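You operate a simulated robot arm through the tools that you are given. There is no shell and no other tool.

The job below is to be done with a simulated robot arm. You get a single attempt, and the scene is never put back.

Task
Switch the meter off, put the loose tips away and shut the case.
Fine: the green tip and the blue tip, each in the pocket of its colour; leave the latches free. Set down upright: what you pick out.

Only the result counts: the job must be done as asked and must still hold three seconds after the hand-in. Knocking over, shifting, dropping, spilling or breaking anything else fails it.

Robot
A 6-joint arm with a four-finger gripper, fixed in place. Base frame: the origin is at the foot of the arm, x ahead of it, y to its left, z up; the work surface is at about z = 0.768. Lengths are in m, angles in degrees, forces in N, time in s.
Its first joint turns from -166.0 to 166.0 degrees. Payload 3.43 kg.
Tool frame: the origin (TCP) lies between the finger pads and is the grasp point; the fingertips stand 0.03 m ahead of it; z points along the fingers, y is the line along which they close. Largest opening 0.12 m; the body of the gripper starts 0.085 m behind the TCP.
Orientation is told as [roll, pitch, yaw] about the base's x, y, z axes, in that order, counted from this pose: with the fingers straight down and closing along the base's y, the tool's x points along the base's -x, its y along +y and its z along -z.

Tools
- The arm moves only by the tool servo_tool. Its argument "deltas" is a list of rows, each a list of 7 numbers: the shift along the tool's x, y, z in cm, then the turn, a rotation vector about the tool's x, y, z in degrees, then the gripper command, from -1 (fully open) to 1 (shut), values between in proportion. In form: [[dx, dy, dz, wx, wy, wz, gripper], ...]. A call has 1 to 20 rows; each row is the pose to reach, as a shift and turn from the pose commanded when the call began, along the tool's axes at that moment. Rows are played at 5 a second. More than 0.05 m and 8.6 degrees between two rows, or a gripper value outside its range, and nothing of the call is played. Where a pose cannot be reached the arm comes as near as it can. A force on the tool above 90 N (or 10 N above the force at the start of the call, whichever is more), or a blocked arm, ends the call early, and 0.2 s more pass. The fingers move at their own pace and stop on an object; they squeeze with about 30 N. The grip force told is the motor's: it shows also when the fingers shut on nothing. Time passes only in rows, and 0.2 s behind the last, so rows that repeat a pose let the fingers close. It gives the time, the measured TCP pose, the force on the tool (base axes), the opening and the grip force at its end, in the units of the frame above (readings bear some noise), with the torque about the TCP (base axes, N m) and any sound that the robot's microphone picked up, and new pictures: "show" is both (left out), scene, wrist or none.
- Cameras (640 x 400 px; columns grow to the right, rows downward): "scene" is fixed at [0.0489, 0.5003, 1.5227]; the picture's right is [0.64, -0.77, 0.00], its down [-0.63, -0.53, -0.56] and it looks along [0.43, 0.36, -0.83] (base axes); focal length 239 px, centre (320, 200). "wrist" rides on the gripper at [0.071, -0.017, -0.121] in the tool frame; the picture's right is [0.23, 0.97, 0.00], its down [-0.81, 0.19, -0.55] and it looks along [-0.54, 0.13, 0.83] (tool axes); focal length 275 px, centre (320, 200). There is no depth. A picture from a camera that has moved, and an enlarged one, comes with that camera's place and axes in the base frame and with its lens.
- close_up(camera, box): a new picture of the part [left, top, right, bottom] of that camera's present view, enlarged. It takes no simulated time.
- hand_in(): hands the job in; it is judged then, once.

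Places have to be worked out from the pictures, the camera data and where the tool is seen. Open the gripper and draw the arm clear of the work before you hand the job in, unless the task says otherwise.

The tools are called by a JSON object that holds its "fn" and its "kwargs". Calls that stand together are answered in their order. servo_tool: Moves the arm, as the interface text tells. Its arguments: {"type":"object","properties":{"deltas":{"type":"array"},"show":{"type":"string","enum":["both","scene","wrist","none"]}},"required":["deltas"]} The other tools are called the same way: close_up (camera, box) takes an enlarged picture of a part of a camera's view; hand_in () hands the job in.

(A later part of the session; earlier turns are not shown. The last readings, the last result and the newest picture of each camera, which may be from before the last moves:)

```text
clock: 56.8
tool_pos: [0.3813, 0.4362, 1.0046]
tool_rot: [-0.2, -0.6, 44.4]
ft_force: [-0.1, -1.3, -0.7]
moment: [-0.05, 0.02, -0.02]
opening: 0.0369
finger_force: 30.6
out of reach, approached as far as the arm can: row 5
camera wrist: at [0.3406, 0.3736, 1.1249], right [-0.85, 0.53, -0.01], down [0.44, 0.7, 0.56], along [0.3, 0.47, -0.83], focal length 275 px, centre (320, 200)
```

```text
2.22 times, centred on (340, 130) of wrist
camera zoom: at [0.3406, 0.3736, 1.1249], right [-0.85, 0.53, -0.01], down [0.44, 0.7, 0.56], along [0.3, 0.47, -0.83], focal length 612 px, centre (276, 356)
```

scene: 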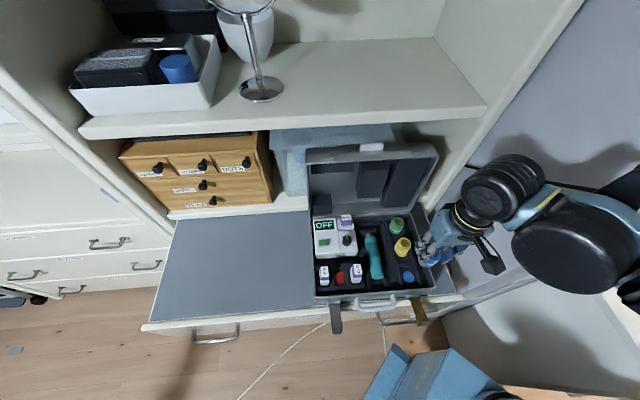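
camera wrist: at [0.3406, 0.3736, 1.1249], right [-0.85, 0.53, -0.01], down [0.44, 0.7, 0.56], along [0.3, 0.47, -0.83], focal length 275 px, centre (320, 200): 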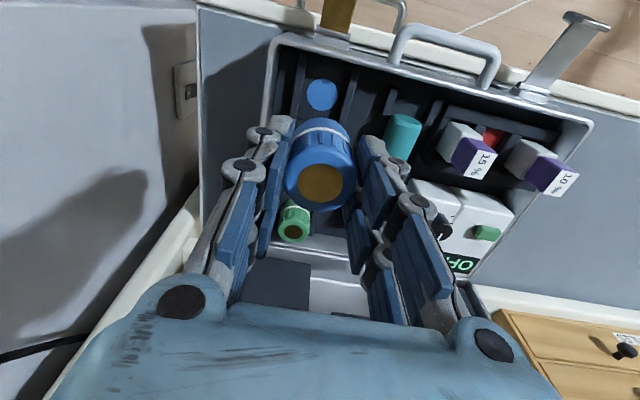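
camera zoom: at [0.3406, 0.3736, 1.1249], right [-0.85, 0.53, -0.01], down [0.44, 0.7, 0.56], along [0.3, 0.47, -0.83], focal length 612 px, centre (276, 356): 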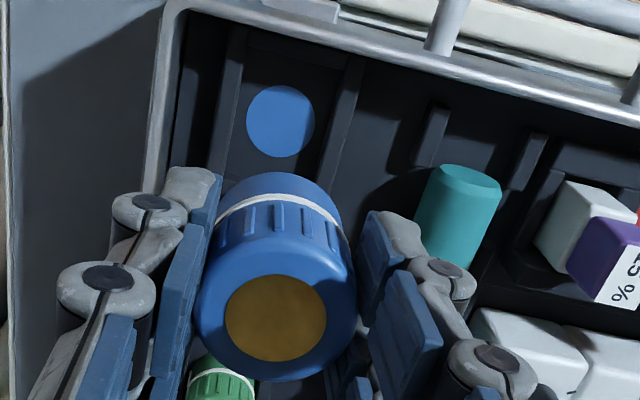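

The blue pocket is nearly under the tool. I shift 3 mm and lower to just above the pocket.

{"fn": "servo_tool", "kwargs": {"deltas": [[0.33, 0.12, 0, 0, 0, 0, 1], [0.33, 0.12, 4.0, 0, 0, 0, 1], [0.33, 0.12, 8.0, 0, 0, 0, 1], [0.33, 0.12, 11.0, 0, 0, 0, 1], [0.33, 0.12, 11.0, 0, 0, 0, 1]], "show": "wrist"}}

{"fn": "close_up", "kwargs": {"camera": "wrist", "box": [220, 40, 460, 220]}}

```text
clock: 58.0
tool_pos: [0.3769, 0.4358, 0.8927]
tool_rot: [-0.3, -0.6, 44.4]
ft_force: [0.5, 0.2, -0.9]
moment: [-0.01, -0.01, -0.01]
opening: 0.0368
finger_force: 30.3
camera wrist: at [0.3362, 0.3734, 1.0142], right [-0.85, 0.53, -0.01], down [0.44, 0.7, 0.56], along [0.3, 0.47, -0.83], focal length 275 px, centre (320, 200)
```

wrist: 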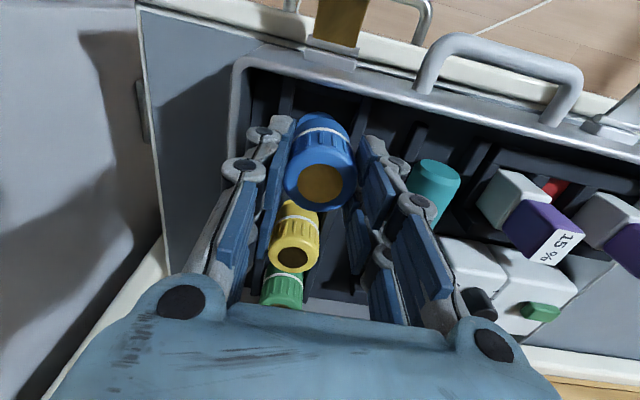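

```text
2.22 times, centred on (340, 130) of wrist
camera zoom: at [0.3362, 0.3734, 1.0142], right [-0.85, 0.53, -0.01], down [0.44, 0.7, 0.56], along [0.3, 0.47, -0.83], focal length 612 px, centre (276, 356)
```

zoom: 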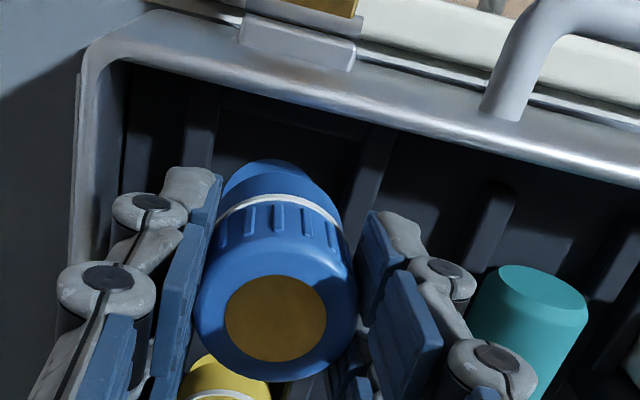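

{"fn": "close_up", "kwargs": {"camera": "wrist", "box": [280, 90, 380, 160]}}

```text
5.71 times, centred on (330, 125) of wrist
camera zoom: at [0.3362, 0.3734, 1.0142], right [-0.85, 0.53, -0.01], down [0.44, 0.7, 0.56], along [0.3, 0.47, -0.83], focal length 1573 px, centre (263, 629)
```

zoom: 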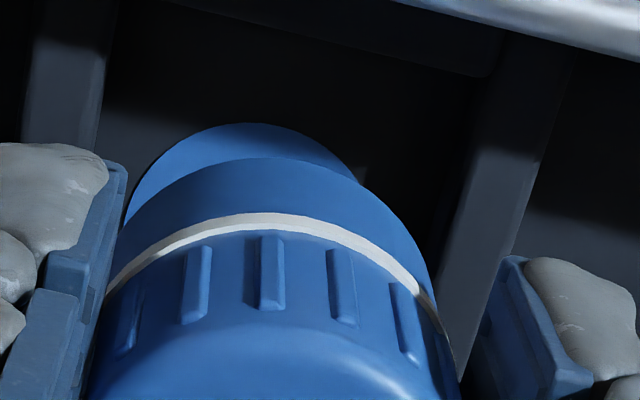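

The disc arc shows the pocket about 2 mm to one side. I correct that and lower into the pocket, stepping carefully.

{"fn": "servo_tool", "kwargs": {"deltas": [[0.15, -0.22, 0, 0, 0, 0, 1], [0.15, -0.22, 1.0, 0, 0, 0, 1], [0.15, -0.22, 1.7, 0, 0, 0, 1], [0.15, -0.22, 2.3, 0, 0, 0, 1], [0.15, -0.22, 2.3, 0, 0, 0, 1]], "show": "wrist"}}

{"fn": "close_up", "kwargs": {"camera": "wrist", "box": [260, 80, 400, 180]}}

```text
clock: 59.2
tool_pos: [0.3788, 0.4334, 0.8706]
tool_rot: [-0.2, -0.6, 44.3]
ft_force: [-0.8, 0.7, 0.0]
moment: [0.0, -0.04, 0.0]
opening: 0.0371
finger_force: 29.8
camera wrist: at [0.3372, 0.3702, 0.9912], right [-0.85, 0.53, -0.01], down [0.44, 0.7, 0.56], along [0.3, 0.47, -0.83], focal length 275 px, centre (320, 200)
```

wrist: 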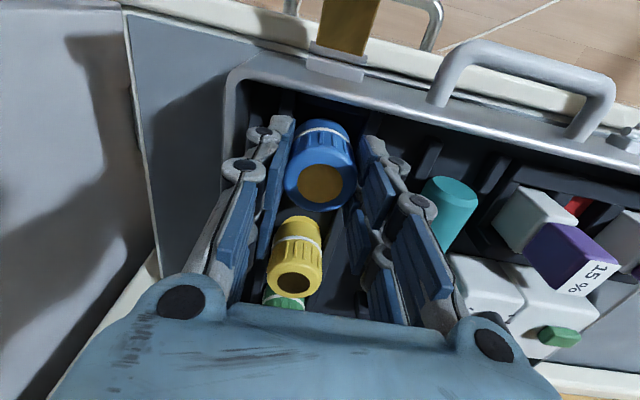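

```text
4.00 times, centred on (330, 130) of wrist
camera zoom: at [0.3372, 0.3702, 0.9912], right [-0.85, 0.53, -0.01], down [0.44, 0.7, 0.56], along [0.3, 0.47, -0.83], focal length 1101 px, centre (280, 480)
```

zoom: 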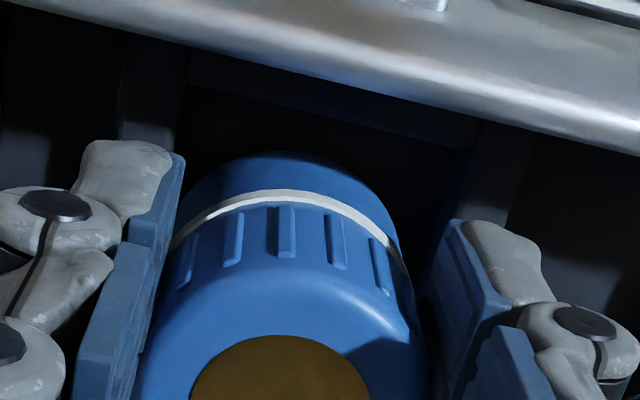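

No contact so far and the tip is centred between the pocket walls. I take the last few millimetres in small steps.

{"fn": "servo_tool", "kwargs": {"deltas": [[0, 0, 0.25, 0, 0, 0, 1], [0, 0, 0.45, 0, 0, 0, 1]], "show": "none"}}

{"fn": "servo_tool", "kwargs": {"deltas": [[0, 0, 0.1, 0, 0, 0, 1], [0, 0, 0.2, 0, 0, 0, 1]], "show": "none"}}

```text
clock: 59.8
tool_pos: [0.3796, 0.4312, 0.8647]
tool_rot: [-0.3, -0.6, 44.4]
ft_force: [-0.7, 0.1, 0.0]
moment: [-0.02, 0.03, 0.04]
opening: 0.0373
finger_force: 29.4
```

```text
clock: 60.4
tool_pos: [0.3783, 0.4315, 0.8622]
tool_rot: [-0.4, -0.6, 44.4]
ft_force: [0.0, -1.2, -0.5]
moment: [0.04, 0.0, -0.03]
opening: 0.0371
finger_force: 29.6
```

{"fn": "servo_tool", "kwargs": {"deltas": [[0, 0, 0.1, 0, 0, 0, 1], [0, 0, 0.15, 0, 0, 0, 1]], "show": "none"}}

```text
clock: 61.0
tool_pos: [0.3774, 0.4314, 0.863]
tool_rot: [-0.3, -0.6, 44.4]
ft_force: [-0.3, 0.7, 19.4]
moment: [0.18, 0.16, 0.05]
opening: 0.0369
finger_force: 30.4
```

The blue tip touches the pocket floor. I unload by a millimetre, then open a little.

{"fn": "servo_tool", "kwargs": {"deltas": [[0, 0, -0.1, 0, 0, 0, 1], [0, 0, -0.1, 0, 0, 0, 0.35], [0, 0, -0.1, 0, 0, 0, 0.25], [0, 0, -0.1, 0, 0, 0, 0.15], [0, 0, -0.1, 0, 0, 0, 0.08], [0, 0, -0.1, 0, 0, 0, 0.08]], "show": "wrist"}}

```text
clock: 62.4
tool_pos: [0.3784, 0.4314, 0.8621]
tool_rot: [-0.2, -0.6, 44.4]
ft_force: [0.0, 0.6, 0.1]
moment: [0.01, 0.01, 0.03]
opening: 0.0552
finger_force: 0.1
camera wrist: at [0.3374, 0.3694, 0.9845], right [-0.85, 0.53, -0.01], down [0.44, 0.7, 0.56], along [0.3, 0.47, -0.83], focal length 275 px, centre (320, 200)
```

wrist: 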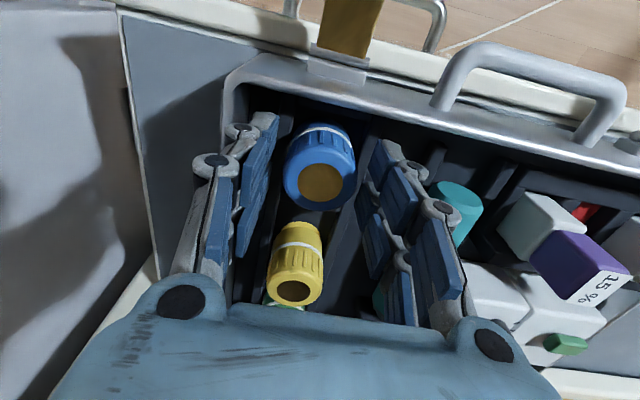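

Released and standing. I retreat straight up and inspect the whole case.

{"fn": "servo_tool", "kwargs": {"deltas": [[0, 0, -1.5, 0, 0, 0, 0.08], [0, 0, -4.0, 0, 0, 0, 0.08], [0, 0, -8.0, 0, 0, 0, 0.0], [0, 0, -12.0, 0, 0, 0, -0.33], [0, 0, -16.0, 0, 0, 0, -0.5], [4.0, 0, -18.0, 0, 0, 0, -0.5]]}}

{"fn": "close_up", "kwargs": {"camera": "scene", "box": [300, 200, 460, 310]}}

{"fn": "close_up", "kwargs": {"camera": "wrist", "box": [200, 0, 480, 220]}}

```text
clock: 63.8
tool_pos: [0.347, 0.4061, 1.0422]
tool_rot: [-0.3, -0.6, 44.4]
ft_force: [-0.4, 0.5, 0.5]
moment: [-0.01, 0.03, 0.01]
opening: 0.0902
finger_force: 0.1
camera wrist: at [0.3061, 0.3435, 1.1635], right [-0.85, 0.53, -0.01], down [0.44, 0.7, 0.56], along [0.3, 0.47, -0.83], focal length 275 px, centre (320, 200)
```

scene: 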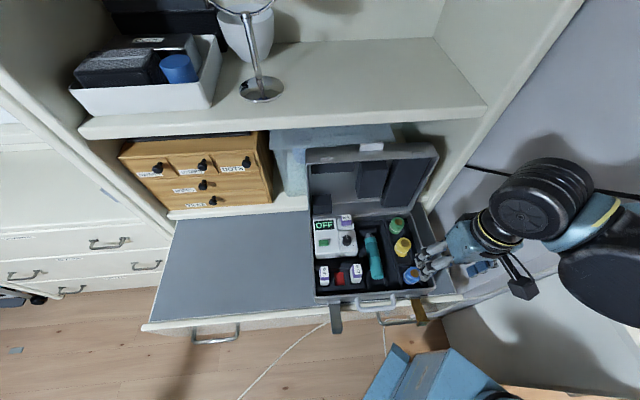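
wrist: 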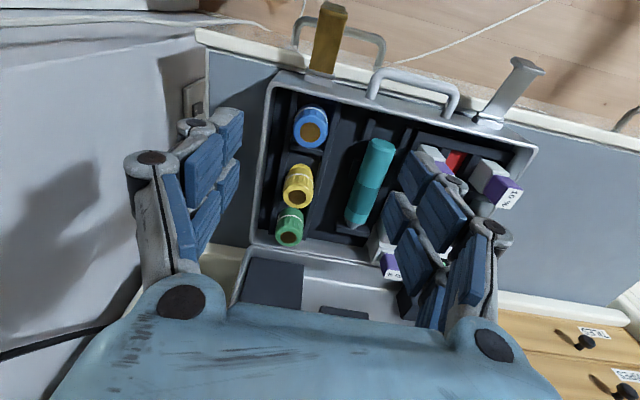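

```text
3.64 times, centred on (380, 255) of scene
camera zoom: at [0.0489, 0.5003, 1.5227], right [0.64, -0.77, 0.0], down [-0.63, -0.53, -0.56], along [0.43, 0.36, -0.83], focal length 869 px, centre (102, 0)
```

zoom: 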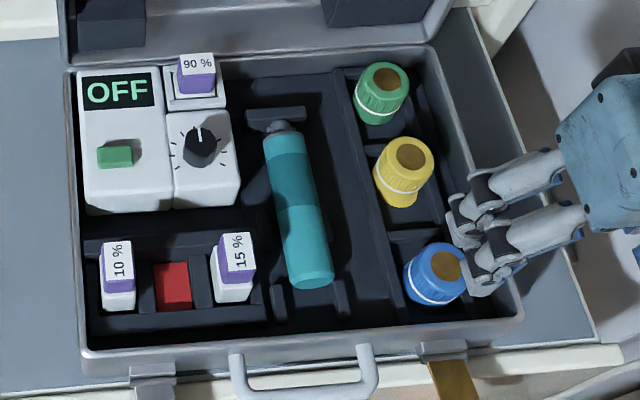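

```text
1.82 times, centred on (340, 110) of wrist
camera zoom: at [0.3061, 0.3435, 1.1635], right [-0.85, 0.53, -0.01], down [0.44, 0.7, 0.56], along [0.3, 0.47, -0.83], focal length 500 px, centre (284, 364)
```

zoom: 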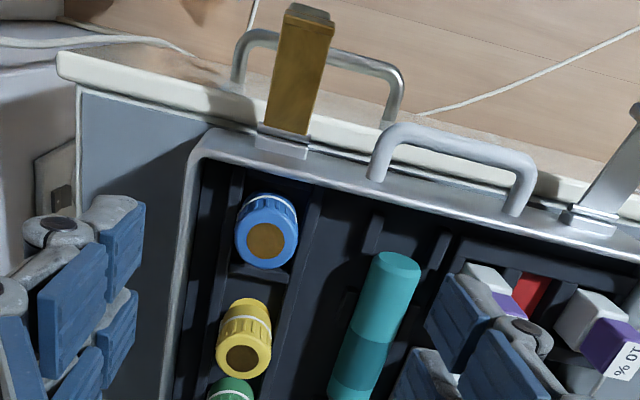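

Both tips are in their pockets. The yellow tip seems to show more of its lower part than the others, so I look closely at how it sits.

{"fn": "close_up", "kwargs": {"camera": "scene", "box": [380, 210, 430, 290]}}

{"fn": "close_up", "kwargs": {"camera": "wrist", "box": [260, 90, 360, 260]}}

```text
5.00 times, centred on (405, 250) of scene
camera zoom: at [0.0489, 0.5003, 1.5227], right [0.64, -0.77, 0.0], down [-0.63, -0.53, -0.56], along [0.43, 0.36, -0.83], focal length 1195 px, centre (-105, -50)
```

zoom: 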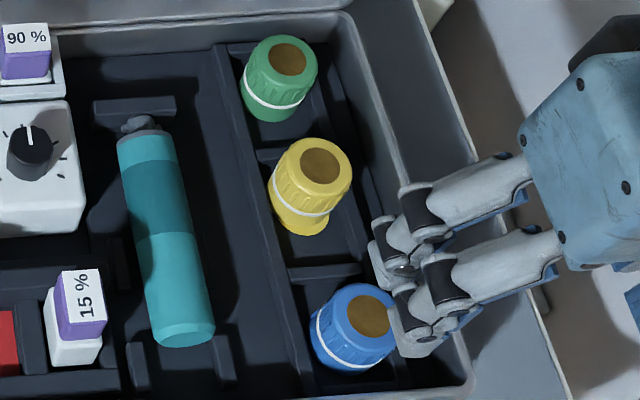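

```text
2.35 times, centred on (310, 175) of wrist
camera zoom: at [0.3061, 0.3435, 1.1635], right [-0.85, 0.53, -0.01], down [0.44, 0.7, 0.56], along [0.3, 0.47, -0.83], focal length 648 px, centre (344, 259)
```

zoom: 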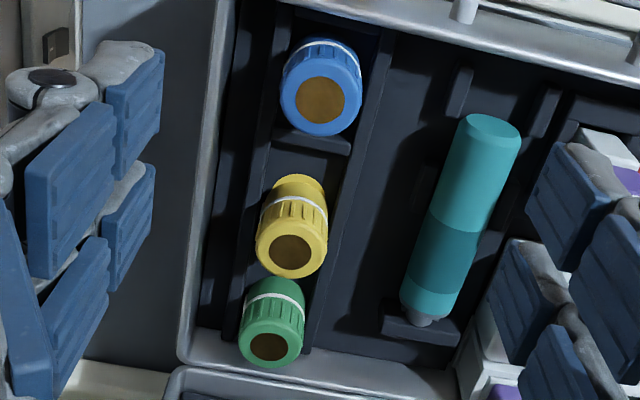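

The yellow tip appears taller than the others: its top is at about z 0.87, against 0.858 for green and blue. The lid pad above it ends near 0.861, so it may block the lid. I take a side view to compare the three tips directly.

{"fn": "servo_tool", "kwargs": {"deltas": [[-0.9, 1.3, -1.0, 0, 0, 8, -1], [-1.9, 2.5, -2.0, 0, 0, 16, -1], [-2.8, 3.8, -2.0, 0, 0, 24, -1], [-3.8, 5.0, -2.0, 0, 0, 32, -1], [-4.7, 6.3, -2.0, 0, 0, 40, -1], [-5.7, 7.6, -2.0, 0, 0, 48, -1], [-6.6, 8.8, -2.0, 0, 0, 56, -1], [-7.6, 10.1, -2.0, 0, 0, 64, -1], [-8.5, 11.4, -2.0, 0, 0, 72, -1], [-9.4, 12.6, -2.0, 0, 0, 80, -1], [-10.4, 13.9, -2.0, 0, 0, 88, -1], [-11.3, 15.1, -2.0, 0, 0, 96, -1], [-12.3, 16.4, -2.0, 0, 0, 103, -1], [-12.3, 16.4, -2.0, 0, 0, 103, -1]], "show": "wrist"}}

```text
clock: 66.8
tool_pos: [0.3203, 0.6102, 1.0623]
tool_rot: [0.6, -0.1, -58.8]
ft_force: [0.3, 0.5, -0.2]
moment: [0.02, 0.02, -0.01]
opening: 0.1198
finger_force: 0.0
camera wrist: at [0.2671, 0.6605, 1.1849], right [0.71, 0.7, 0.01], down [0.58, -0.59, 0.56], along [0.4, -0.39, -0.83], focal length 275 px, centre (320, 200)
```

wrist: 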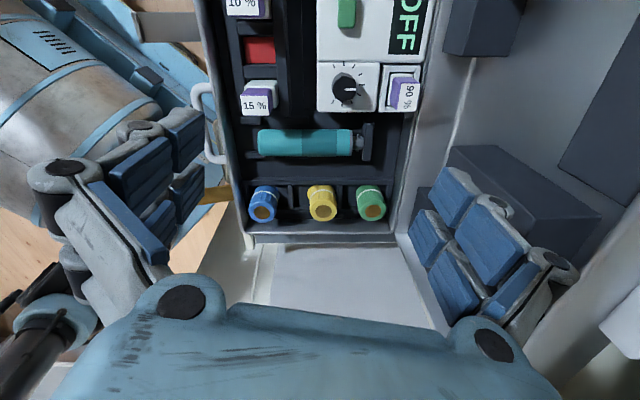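

{"fn": "close_up", "kwargs": {"camera": "wrist", "box": [230, 160, 410, 250]}}

{"fn": "servo_tool", "kwargs": {"deltas": [[0.5, 0, 1.0, -1.8, -7.5, 0, -1], [1.0, 0, 2.0, -3.6, -15, 0, -1], [1.5, 0, 3.0, -5.4, -22.5, 0, -1], [1.5, 0, 3.0, -7.2, -30, 0, -1], [1.5, 0, 3.0, -7.2, -30, 0, -1]], "show": "both"}}

{"fn": "close_up", "kwargs": {"camera": "wrist", "box": [220, 100, 420, 230]}}

```text
3.56 times, centred on (320, 205) of wrist
camera zoom: at [0.2671, 0.6605, 1.1849], right [0.71, 0.7, 0.01], down [0.58, -0.59, 0.56], along [0.4, -0.39, -0.83], focal length 979 px, centre (320, 182)
```

zoom: 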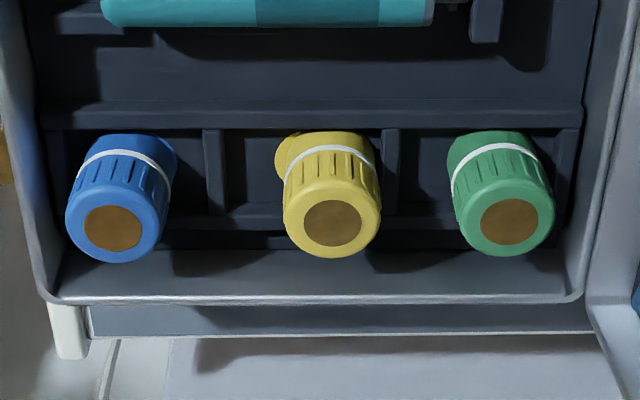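

```text
clock: 68.0
tool_pos: [0.3128, 0.62, 1.0324]
tool_rot: [8.7, -30.1, -61.0]
ft_force: [0.4, -0.6, 0.5]
moment: [0.01, 0.02, -0.01]
opening: 0.12
finger_force: 0.1
camera wrist: at [0.2237, 0.7081, 1.0989], right [0.71, 0.7, 0.01], down [0.29, -0.31, 0.9], along [0.64, -0.64, -0.43], focal length 275 px, centre (320, 200)
```

scene: 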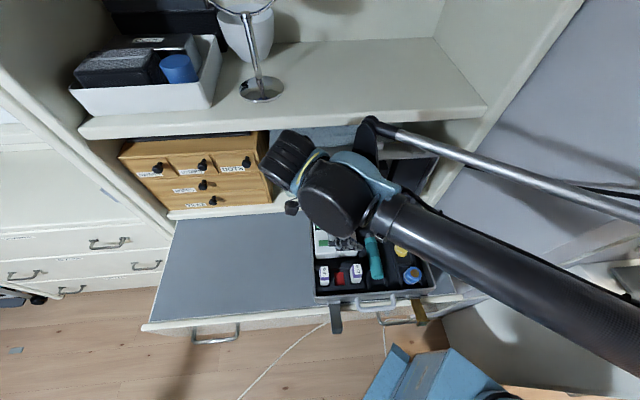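
wrist: 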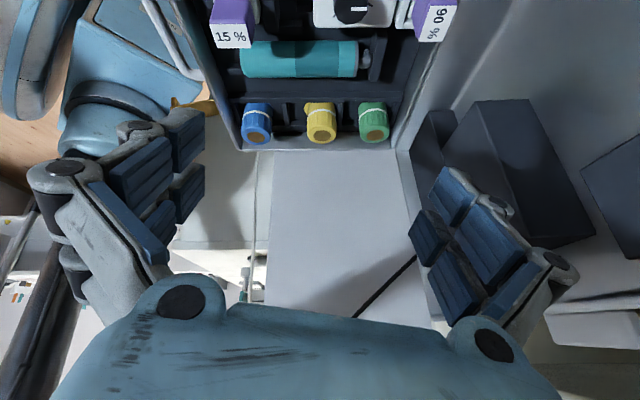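

```text
3.08 times, centred on (320, 165) of wrist
camera zoom: at [0.2237, 0.7081, 1.0989], right [0.71, 0.7, 0.01], down [0.29, -0.31, 0.9], along [0.64, -0.64, -0.43], focal length 847 px, centre (320, 308)
```

zoom: 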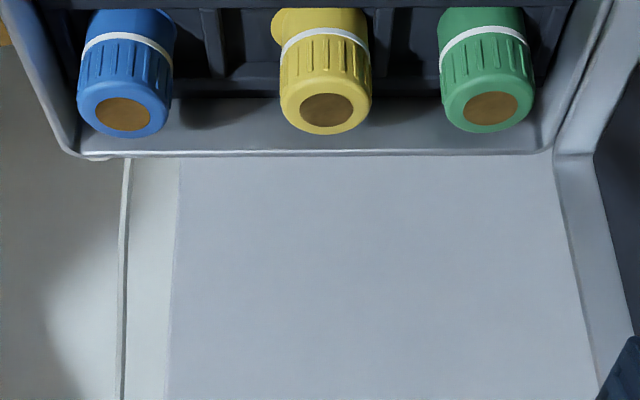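

All three tip tops lie at the same height, and the bulge beside yellow is only its pocket's colour disc, so nothing is wrong there. The lid carries a white tab at the middle of its top edge, near (0.467, 0.684, 1.10), which looks made for closing it. I level the wrist and go up to view it.

{"fn": "servo_tool", "kwargs": {"deltas": [[-2.5, 0.4, -2.4, 1.4, 6, 0, -1], [-5.0, 0.7, -4.8, 2.9, 12, 0, -1], [-7.5, 1.1, -7.2, 4.3, 18, 0, -1], [-10.0, 1.4, -9.7, 5.8, 24, 0, -1], [-12.4, 1.8, -12.1, 7.2, 30, 0, -1], [-14.8, 2.1, -14.5, 7.2, 30, 0, -1]], "show": "none"}}

```text
clock: 69.4
tool_pos: [0.3401, 0.5734, 1.2339]
tool_rot: [0.6, -0.1, -58.6]
ft_force: [-0.9, -0.1, -0.1]
moment: [-0.03, 0.02, 0.01]
opening: 0.1201
finger_force: 0.1
```

Now I turn back to yaw ≈ 44° so the fingers close along the hinge direction, and view the lid top.

{"fn": "servo_tool", "kwargs": {"deltas": [[0, 0, -0.3, 0, 0, -8, -1], [0, 0, -0.6, 0, 0, -16, -1], [0, 0, -0.9, 0, 0, -24, -1], [0, 0, -1.2, 0, 0, -32, -1], [0, 0, -1.5, 0, 0, -40, -1], [0, 0, -1.8, 0, 0, -48, -1], [0, 0, -2.0, 0, 0, -56, -1], [0, 0, -2.0, 0, 0, -64, -1], [0, 0, -2.0, 0, 0, -72, -1], [0, 0, -2.0, 0, 0, -80, -1], [0, 0, -2.0, 0, 0, -88, -1], [0, 0, -2.0, 0, 0, -96, -1], [0, 0, -2.0, 0, 0, -103, -1], [0, 0, -2.0, 0, 0, -103, -1]]}}

{"fn": "close_up", "kwargs": {"camera": "wrist", "box": [180, 120, 460, 300]}}

{"fn": "close_up", "kwargs": {"camera": "scene", "box": [295, 125, 455, 225]}}

```text
clock: 72.4
tool_pos: [0.3392, 0.5707, 1.2528]
tool_rot: [-0.3, -0.7, 44.4]
ft_force: [0.1, -0.5, 0.3]
moment: [-0.01, 0.01, -0.01]
opening: 0.1201
finger_force: 0.1
camera wrist: at [0.2983, 0.5091, 1.3746], right [-0.85, 0.53, -0.01], down [0.44, 0.7, 0.56], along [0.3, 0.47, -0.83], focal length 275 px, centre (320, 200)
```

scene: 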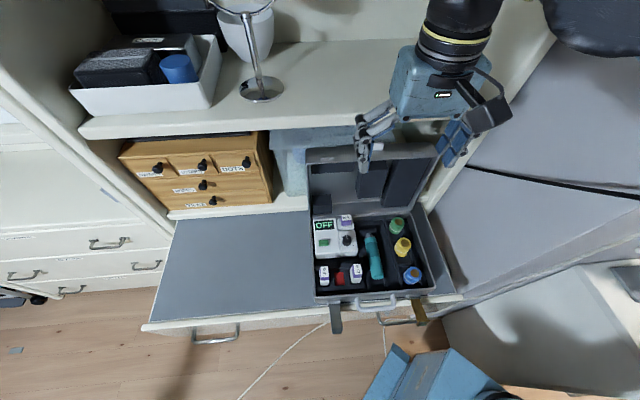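
wrist: 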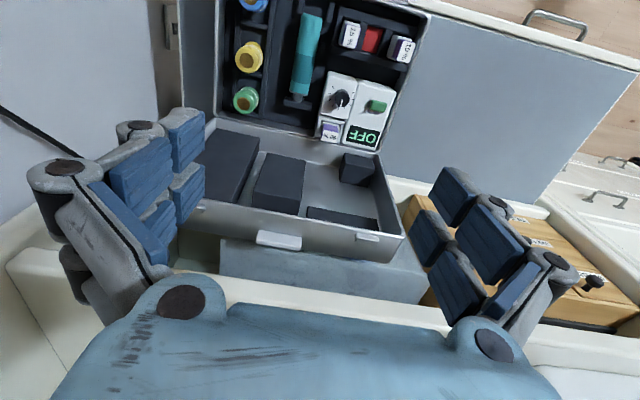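

```text
2.22 times, centred on (320, 210) of wrist
camera zoom: at [0.2983, 0.5091, 1.3746], right [-0.85, 0.53, -0.01], down [0.44, 0.7, 0.56], along [0.3, 0.47, -0.83], focal length 612 px, centre (320, 178)
```

zoom: 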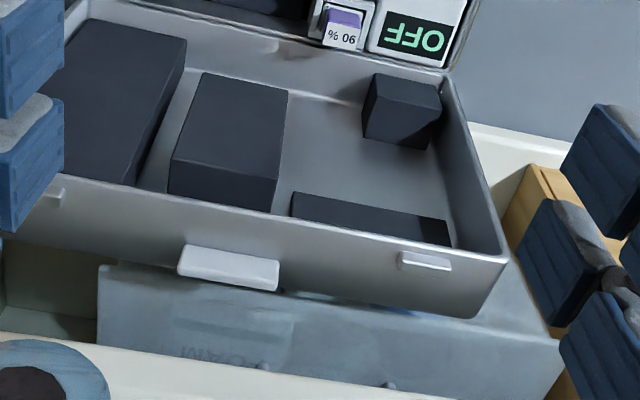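

```text
4.00 times, centred on (375, 175) of scene
camera zoom: at [0.0489, 0.5003, 1.5227], right [0.64, -0.77, 0.0], down [-0.63, -0.53, -0.56], along [0.43, 0.36, -0.83], focal length 956 px, centre (100, 300)
```

zoom: 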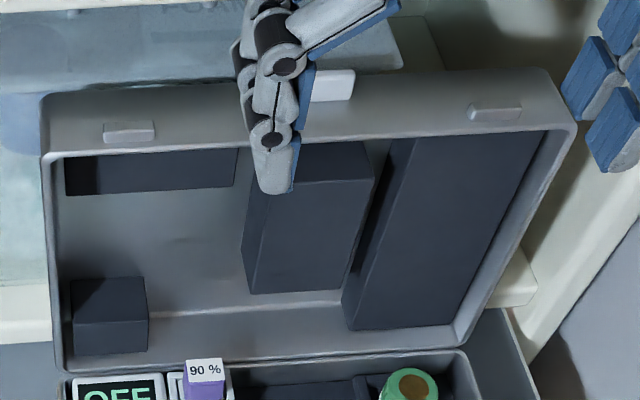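

The lid top lies at z ≈ 1.088 with its rim at e2 ≈ 0.795. The tab is about 6 cm wide, centred near (0.473, 0.687) at z ≈ 1.10, and the hinge line is at about e2 = 0.772, z = 0.847 (e2 is the case's front-to-back direction). I bring the gripper above the tab, fingers closing along the hinge direction.

{"fn": "servo_tool", "kwargs": {"deltas": [[-3.5, -0.2, 0, 0, 0, 0, -0.5], [-7.1, -0.4, 0, 0, 0, 0, -0.5], [-10.6, -0.6, 1.0, 0, 0, 0, -0.5], [-14.2, -0.8, 2.0, 0, 0, 0, -0.5], [-17.7, -1.04, 3.0, 0, 0, 0, -0.5], [-17.7, -1.04, 3.0, 0, 0, 0, -0.5]]}}

{"fn": "close_up", "kwargs": {"camera": "wrist", "box": [220, 40, 460, 220]}}

```text
clock: 73.8
tool_pos: [0.474, 0.6886, 1.2257]
tool_rot: [-0.3, -0.6, 44.4]
ft_force: [0.3, 0.0, 0.3]
moment: [0.04, 0.01, -0.04]
opening: 0.0899
finger_force: 0.0
camera wrist: at [0.4333, 0.6268, 1.3472], right [-0.85, 0.53, -0.01], down [0.44, 0.7, 0.56], along [0.3, 0.47, -0.83], focal length 275 px, centre (320, 200)
```

scene: 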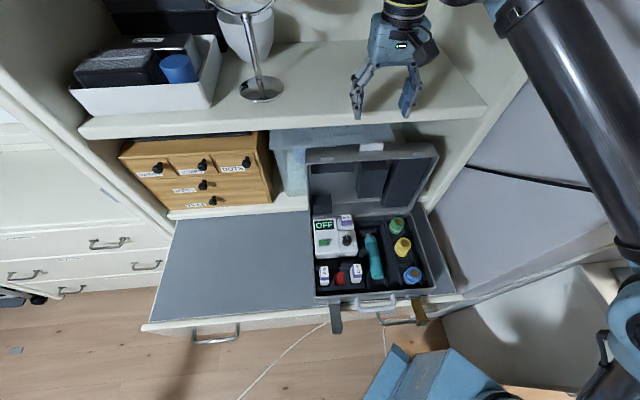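
wrist: 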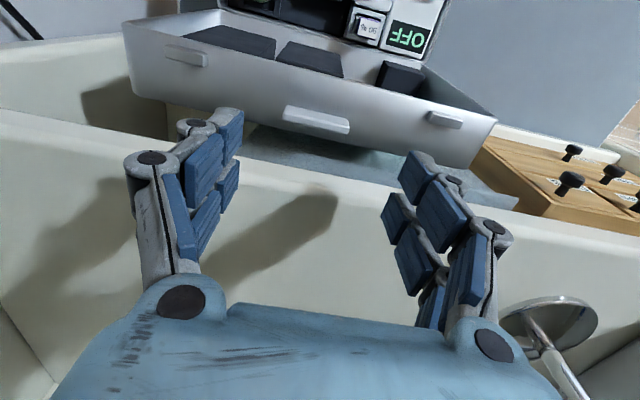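

```text
2.22 times, centred on (340, 130) of wrist
camera zoom: at [0.4333, 0.6268, 1.3472], right [-0.85, 0.53, -0.01], down [0.44, 0.7, 0.56], along [0.3, 0.47, -0.83], focal length 612 px, centre (276, 356)
```

zoom: 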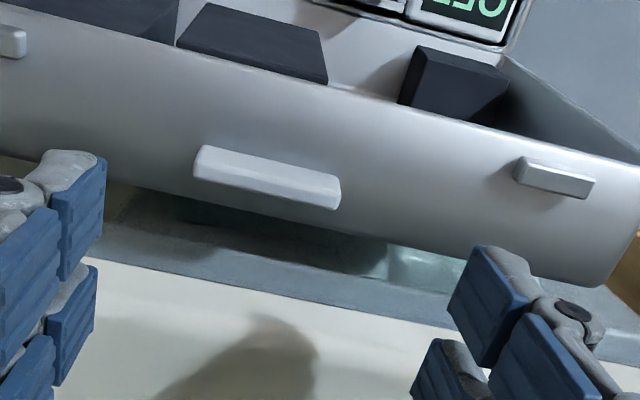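

I now see the tab clearly: a bar about 58 × 12 × 12 mm across the middle of the lid's top wall. I shift about 5 mm and come down to just above it.

{"fn": "servo_tool", "kwargs": {"deltas": [[-0.3, -0.15, 2.5, 0, 0, 0, -0.5], [-0.52, -0.25, 5.0, 0, 0, 0, -0.5], [-0.52, -0.25, 7.5, 0, 0, 0, -0.5], [-0.52, -0.25, 8.0, 0, 0, 0, -0.5], [-0.52, -0.25, 8.0, 0, 0, 0, -0.5]]}}

{"fn": "close_up", "kwargs": {"camera": "wrist", "box": [220, 60, 460, 240]}}

{"fn": "close_up", "kwargs": {"camera": "scene", "box": [310, 90, 440, 190]}}

```text
clock: 75.0
tool_pos: [0.4796, 0.6907, 1.1456]
tool_rot: [-0.3, -0.6, 44.4]
ft_force: [0.4, 0.0, 0.5]
moment: [-0.01, 0.01, -0.04]
opening: 0.0901
finger_force: 0.0
camera wrist: at [0.4385, 0.6283, 1.2666], right [-0.85, 0.53, -0.01], down [0.44, 0.7, 0.56], along [0.3, 0.47, -0.83], focal length 275 px, centre (320, 200)
```

scene: 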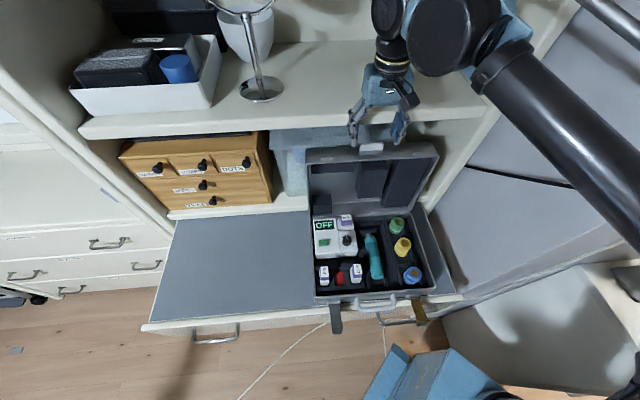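
wrist: 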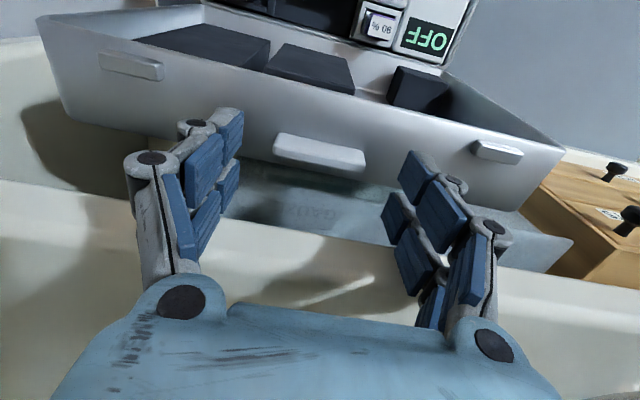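

```text
2.22 times, centred on (340, 150) of wrist
camera zoom: at [0.4385, 0.6283, 1.2666], right [-0.85, 0.53, -0.01], down [0.44, 0.7, 0.56], along [0.3, 0.47, -0.83], focal length 612 px, centre (276, 311)
```

zoom: 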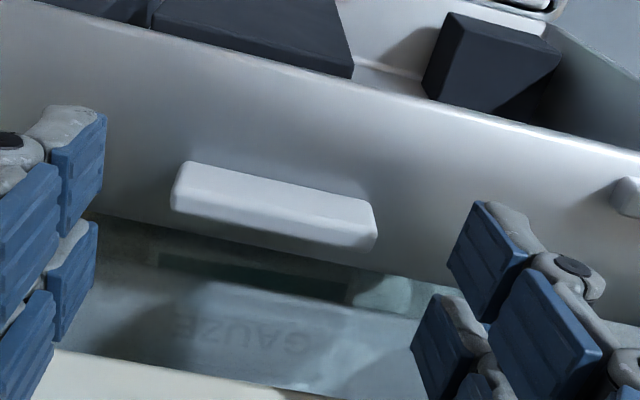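

```text
4.00 times, centred on (375, 140) of scene
camera zoom: at [0.0489, 0.5003, 1.5227], right [0.64, -0.77, 0.0], down [-0.63, -0.53, -0.56], along [0.43, 0.36, -0.83], focal length 956 px, centre (100, 440)
```

zoom: 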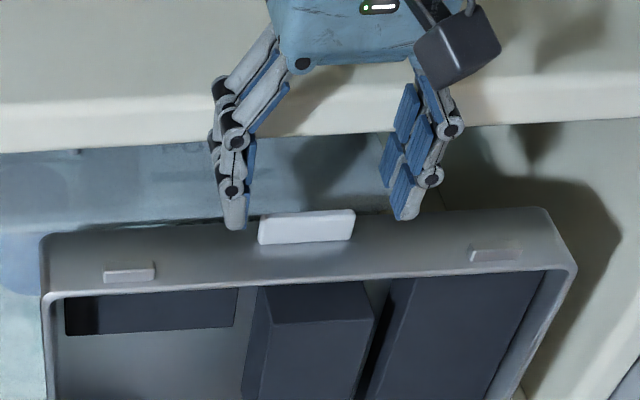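

The fingers straddle the tab evenly. I lower so the fingertips pass the tab's top by a few millimetres, staying above the lid wall, then close.

{"fn": "servo_tool", "kwargs": {"deltas": [[-0.3, 0, 1.0, 0, 0, 0, -0.5], [-0.3, 0, 2.0, 0, 0, 0, -0.5], [-0.3, 0, 2.5, 0, 0, 0, -0.5], [-0.3, 0, 2.5, 0, 0, 0, -0.5]], "show": "both"}}

{"fn": "close_up", "kwargs": {"camera": "wrist", "box": [220, 90, 460, 270]}}

{"fn": "close_up", "kwargs": {"camera": "scene", "box": [330, 110, 420, 180]}}

```text
clock: 76.0
tool_pos: [0.4799, 0.6914, 1.1229]
tool_rot: [-0.4, -0.6, 44.4]
ft_force: [-23.6, -23.8, 12.9]
moment: [1.65, -0.33, 1.66]
opening: 0.1009
finger_force: 5.7
camera wrist: at [0.4395, 0.6287, 1.2433], right [-0.85, 0.53, -0.01], down [0.44, 0.7, 0.56], along [0.3, 0.47, -0.83], focal length 275 px, centre (320, 200)
```

scene: 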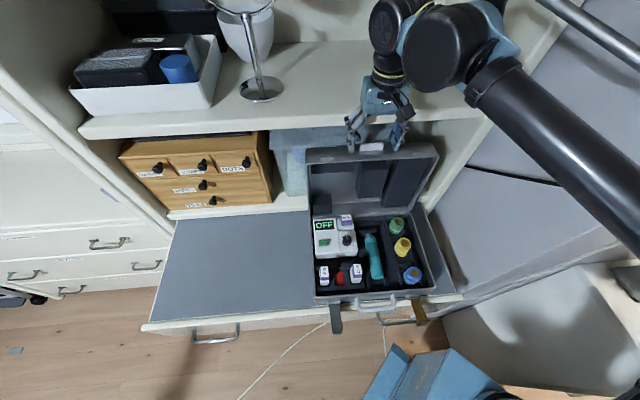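
wrist: 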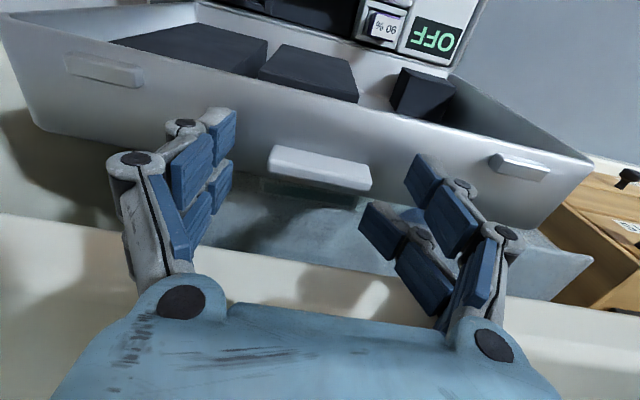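

```text
2.22 times, centred on (340, 180) of wrist
camera zoom: at [0.4395, 0.6287, 1.2433], right [-0.85, 0.53, -0.01], down [0.44, 0.7, 0.56], along [0.3, 0.47, -0.83], focal length 612 px, centre (276, 244)
```

zoom: 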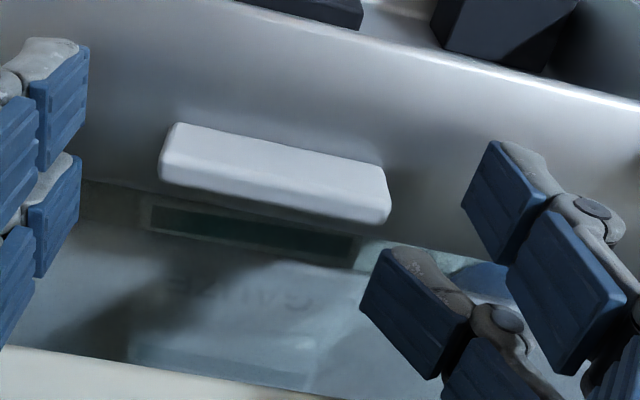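

```text
5.71 times, centred on (375, 145) of scene
camera zoom: at [0.0489, 0.5003, 1.5227], right [0.64, -0.77, 0.0], down [-0.63, -0.53, -0.56], along [0.43, 0.36, -0.83], focal length 1366 px, centre (6, 514)
```

zoom: 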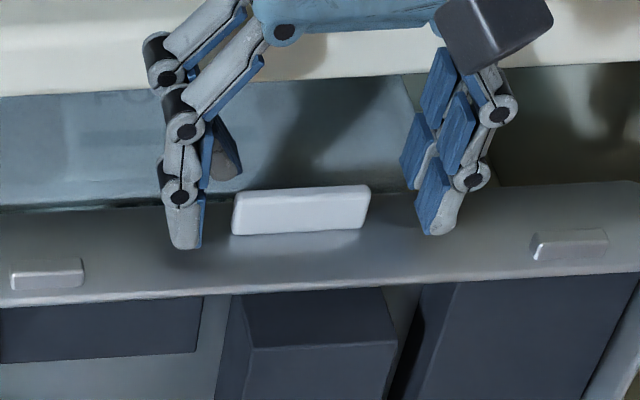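

There was contact: the force (33 N pointing back from the shelf, at the left knuckle) shows the finger linkage touched the shelf's front edge behind the lid. I back straight up at once and will re-approach with the hand leaning away from the shelf.

{"fn": "servo_tool", "kwargs": {"deltas": [[0.3, 0, -1.0, 0, 0, 0, -0.5], [0.6, 0, -3.0, 0, 0, 0, -0.5], [1.0, 0, -6.0, 0, 0, 0, -0.5]], "show": "both"}}

{"fn": "close_up", "kwargs": {"camera": "scene", "box": [260, 30, 460, 230]}}

```text
clock: 76.8
tool_pos: [0.4745, 0.6865, 1.1799]
tool_rot: [-0.3, -0.6, 44.3]
ft_force: [-0.6, 0.3, 0.0]
moment: [0.01, 0.01, 0.0]
opening: 0.09
finger_force: 0.0
camera wrist: at [0.433, 0.6234, 1.3019], right [-0.84, 0.54, -0.01], down [0.44, 0.7, 0.56], along [0.3, 0.47, -0.83], focal length 275 px, centre (320, 200)
```

scene: 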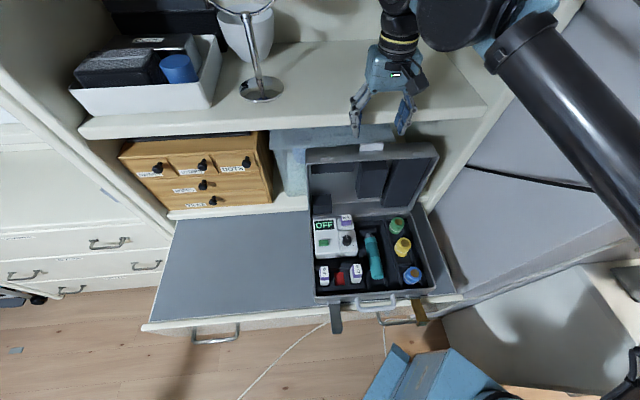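
wrist: 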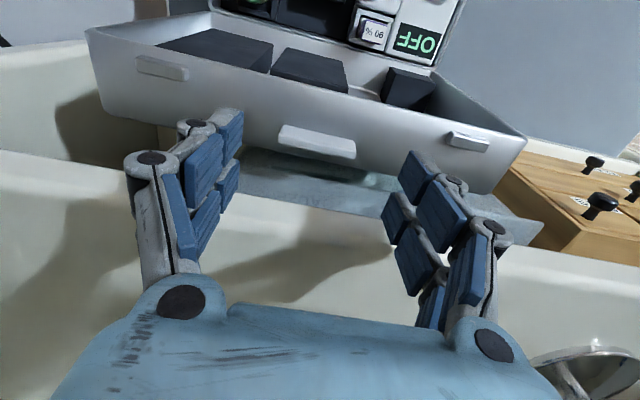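

```text
2.00 times, centred on (360, 130) of scene
camera zoom: at [0.0489, 0.5003, 1.5227], right [0.64, -0.77, 0.0], down [-0.63, -0.53, -0.56], along [0.43, 0.36, -0.83], focal length 478 px, centre (240, 340)
```

zoom: 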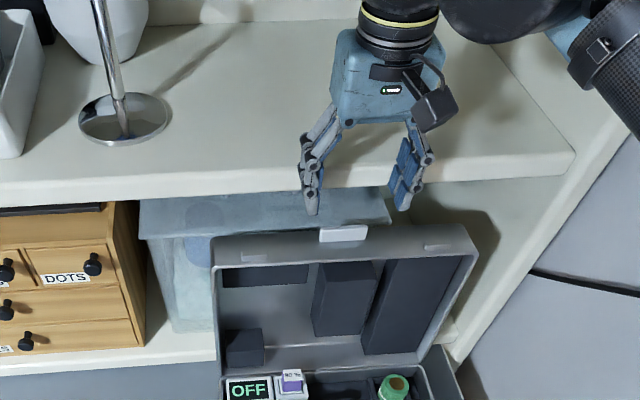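

Nothing moved and the force is zero again. Each finger has two digits side by side, with a total width of about 5 cm. I approach again about 2 cm further forward so only the rear digits pinch the tab ends, well clear of the shelf, and pause above it.

{"fn": "servo_tool", "kwargs": {"deltas": [[0.9, -0.1, 0, 0, 0, 0, -0.4], [0.9, -0.1, 2.0, 0, 0, 0, -0.4], [0.9, -0.1, 4.0, 0, 0, 0, -0.4], [0.9, -0.1, 4.0, 0, 0, 0, -0.4]]}}

{"fn": "close_up", "kwargs": {"camera": "wrist", "box": [220, 60, 460, 240]}}

{"fn": "close_up", "kwargs": {"camera": "scene", "box": [330, 110, 420, 180]}}

```text
clock: 77.8
tool_pos: [0.4682, 0.6778, 1.1421]
tool_rot: [-0.3, -0.7, 44.5]
ft_force: [0.5, 0.0, -0.6]
moment: [-0.02, -0.02, 0.0]
opening: 0.0843
finger_force: 0.0
camera wrist: at [0.4273, 0.6155, 1.2626], right [-0.85, 0.53, -0.01], down [0.44, 0.7, 0.56], along [0.3, 0.47, -0.83], focal length 275 px, centre (320, 200)
```

scene: 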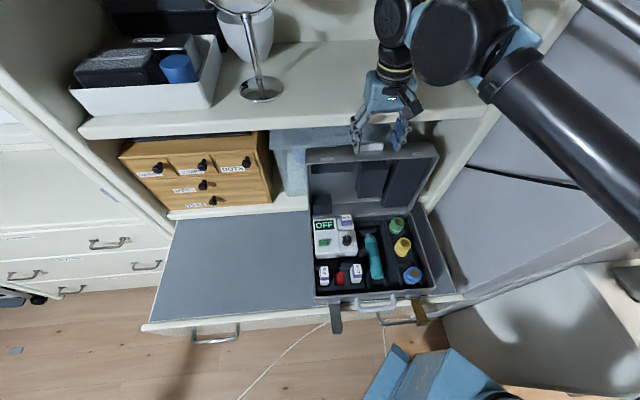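
wrist: 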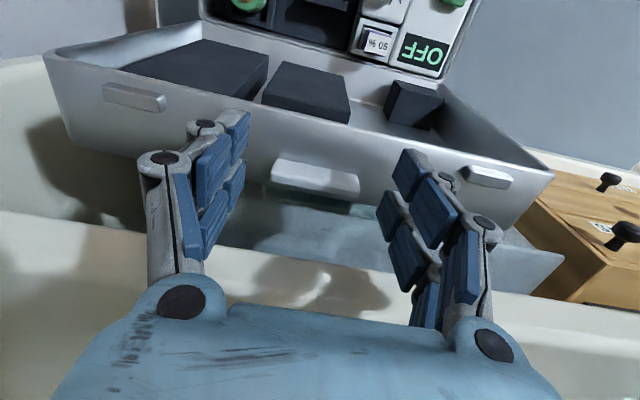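

```text
2.22 times, centred on (340, 150) of wrist
camera zoom: at [0.4273, 0.6155, 1.2626], right [-0.85, 0.53, -0.01], down [0.44, 0.7, 0.56], along [0.3, 0.47, -0.83], focal length 612 px, centre (276, 311)
```

zoom: 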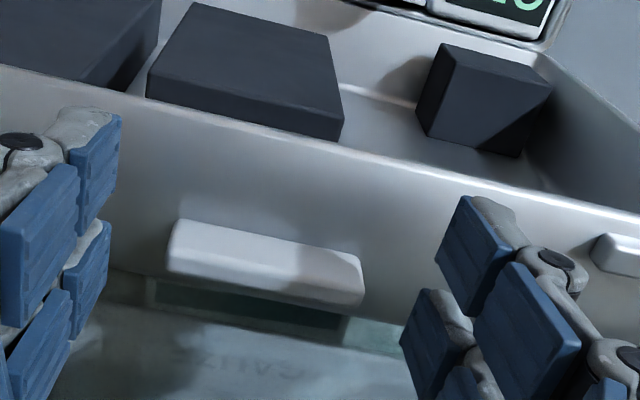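

```text
5.71 times, centred on (375, 145) of scene
camera zoom: at [0.0489, 0.5003, 1.5227], right [0.64, -0.77, 0.0], down [-0.63, -0.53, -0.56], along [0.43, 0.36, -0.83], focal length 1366 px, centre (6, 514)
```

zoom: 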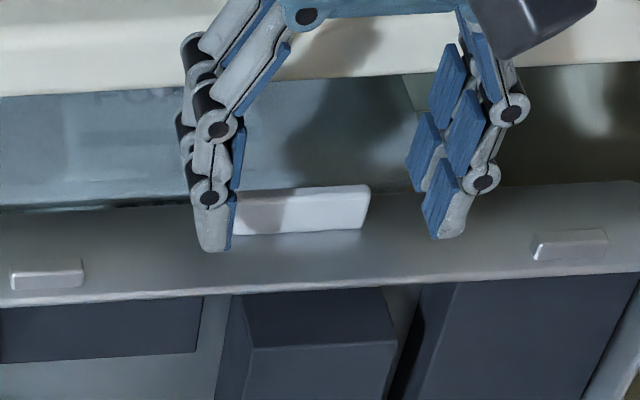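

The tab will sit slightly behind the rear digits' centre and about 2.5 mm to the side. I correct both and lower in small steps, checking the force.

{"fn": "servo_tool", "kwargs": {"deltas": [[-0.45, 0.25, 0, 0, 0, 0, -0.4], [-0.45, 0.25, 0.8, 0, 0, 0, -0.4], [-0.45, 0.25, 1.4, 0, 0, 0, -0.4], [-0.45, 0.25, 1.4, 0, 0, 0, -0.4]], "show": "none"}}

{"fn": "servo_tool", "kwargs": {"deltas": [[0, 0, 0.3, 0, 0, 0, -0.4], [0, 0, 0.5, 0, 0, 0, -0.4]], "show": "both"}}

{"fn": "close_up", "kwargs": {"camera": "wrist", "box": [220, 80, 460, 260]}}

{"fn": "close_up", "kwargs": {"camera": "scene", "box": [330, 110, 420, 180]}}

```text
clock: 78.8
tool_pos: [0.4698, 0.682, 1.1277]
tool_rot: [-0.3, -0.6, 44.4]
ft_force: [-0.7, 0.3, 0.2]
moment: [0.0, -0.01, 0.03]
opening: 0.084
finger_force: 0.1
```

```text
clock: 79.4
tool_pos: [0.47, 0.683, 1.1219]
tool_rot: [-0.3, -0.5, 44.4]
ft_force: [0.1, 0.1, 0.6]
moment: [-0.01, 0.03, 0.02]
opening: 0.084
finger_force: 0.0
camera wrist: at [0.4289, 0.6202, 1.2433], right [-0.85, 0.53, -0.01], down [0.44, 0.7, 0.56], along [0.3, 0.47, -0.83], focal length 275 px, centre (320, 200)
```

scene: 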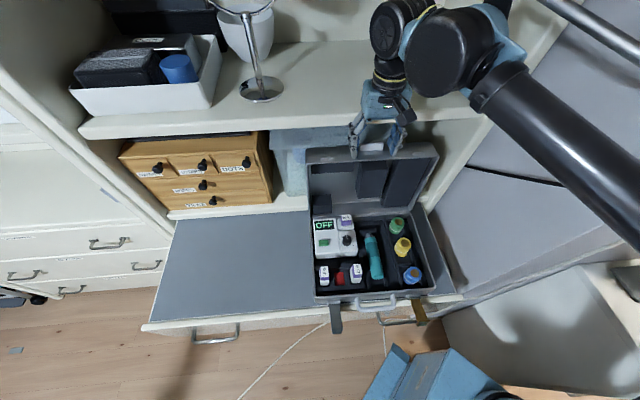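
wrist: 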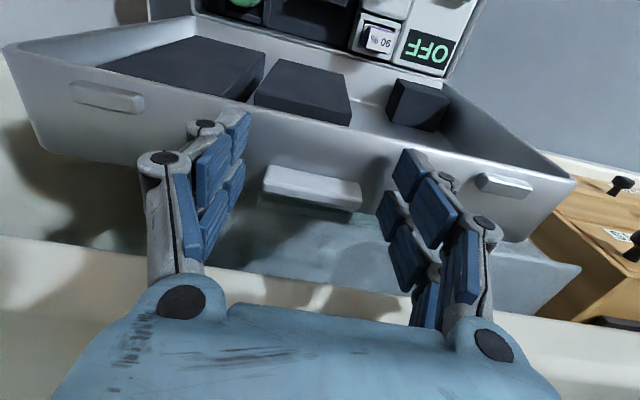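

```text
2.22 times, centred on (340, 170) of wrist
camera zoom: at [0.4289, 0.6202, 1.2433], right [-0.85, 0.53, -0.01], down [0.44, 0.7, 0.56], along [0.3, 0.47, -0.83], focal length 612 px, centre (276, 267)
```

zoom: 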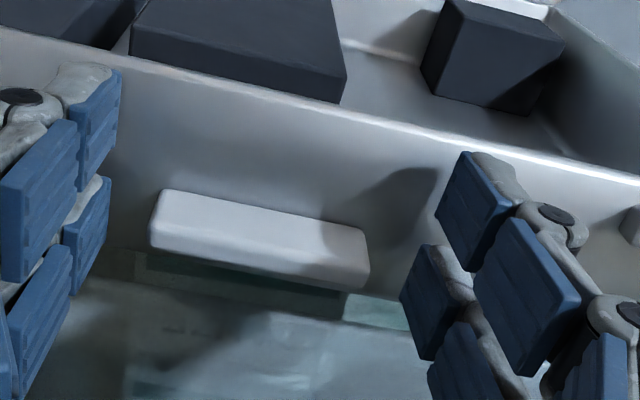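

```text
5.71 times, centred on (375, 145) of scene
camera zoom: at [0.0489, 0.5003, 1.5227], right [0.64, -0.77, 0.0], down [-0.63, -0.53, -0.56], along [0.43, 0.36, -0.83], focal length 1366 px, centre (6, 514)
```

zoom: 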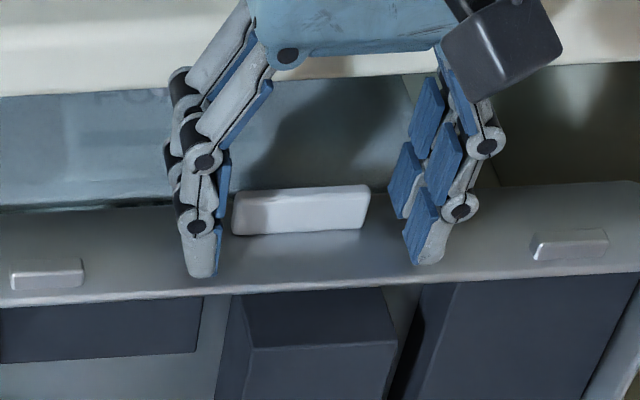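

No contact, and the tab is centred at the rear digits. I lower 2 mm more and close gradually.

{"fn": "servo_tool", "kwargs": {"deltas": [[0, 0.08, 0.2, 0, 0, 0, -0.4], [0, 0.08, 0.2, 0, 0, 0, -0.2], [0, 0.08, 0.2, 0, 0, 0, -0.1], [0, 0.08, 0.2, 0, 0, 0, -0.1]], "show": "both"}}

{"fn": "close_up", "kwargs": {"camera": "wrist", "box": [220, 80, 460, 260]}}

{"fn": "close_up", "kwargs": {"camera": "scene", "box": [330, 110, 420, 180]}}

```text
clock: 80.4
tool_pos: [0.4702, 0.6829, 1.1198]
tool_rot: [-0.3, -0.6, 44.4]
ft_force: [-0.8, 1.0, 0.8]
moment: [0.01, 0.0, -0.02]
opening: 0.0659
finger_force: 0.1
camera wrist: at [0.4286, 0.6208, 1.2415], right [-0.85, 0.53, -0.01], down [0.44, 0.7, 0.56], along [0.3, 0.47, -0.83], focal length 275 px, centre (320, 200)
```

scene: 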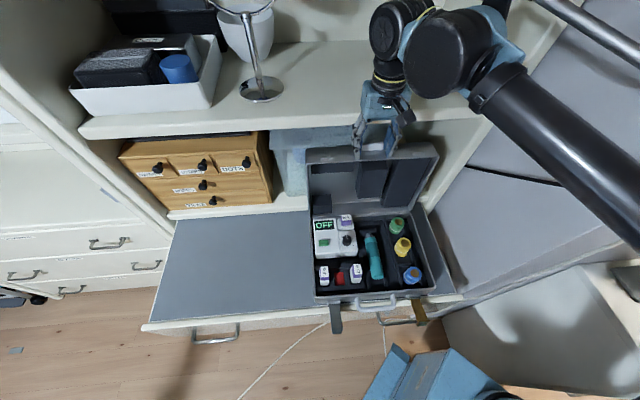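
wrist: 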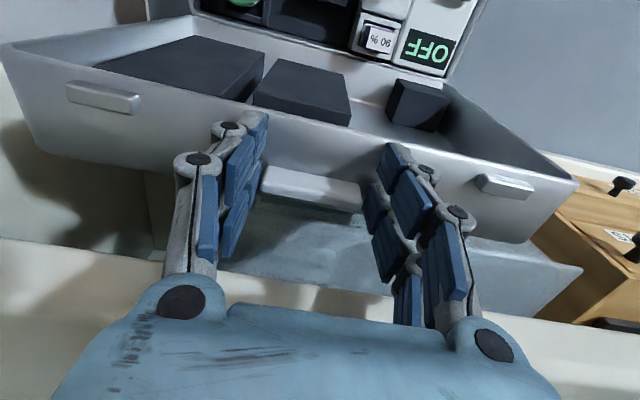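

```text
2.22 times, centred on (340, 170) of wrist
camera zoom: at [0.4286, 0.6208, 1.2415], right [-0.85, 0.53, -0.01], down [0.44, 0.7, 0.56], along [0.3, 0.47, -0.83], focal length 612 px, centre (276, 267)
```

zoom: 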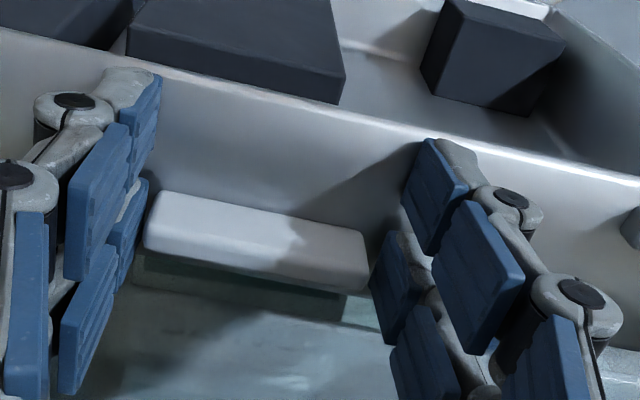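

```text
5.71 times, centred on (375, 145) of scene
camera zoom: at [0.0489, 0.5003, 1.5227], right [0.64, -0.77, 0.0], down [-0.63, -0.53, -0.56], along [0.43, 0.36, -0.83], focal length 1366 px, centre (6, 514)
```

zoom: 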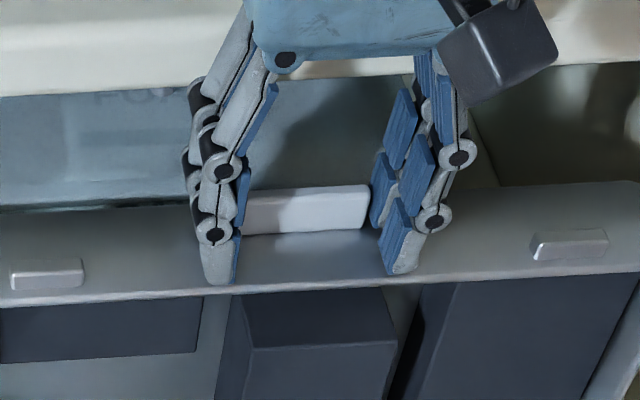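

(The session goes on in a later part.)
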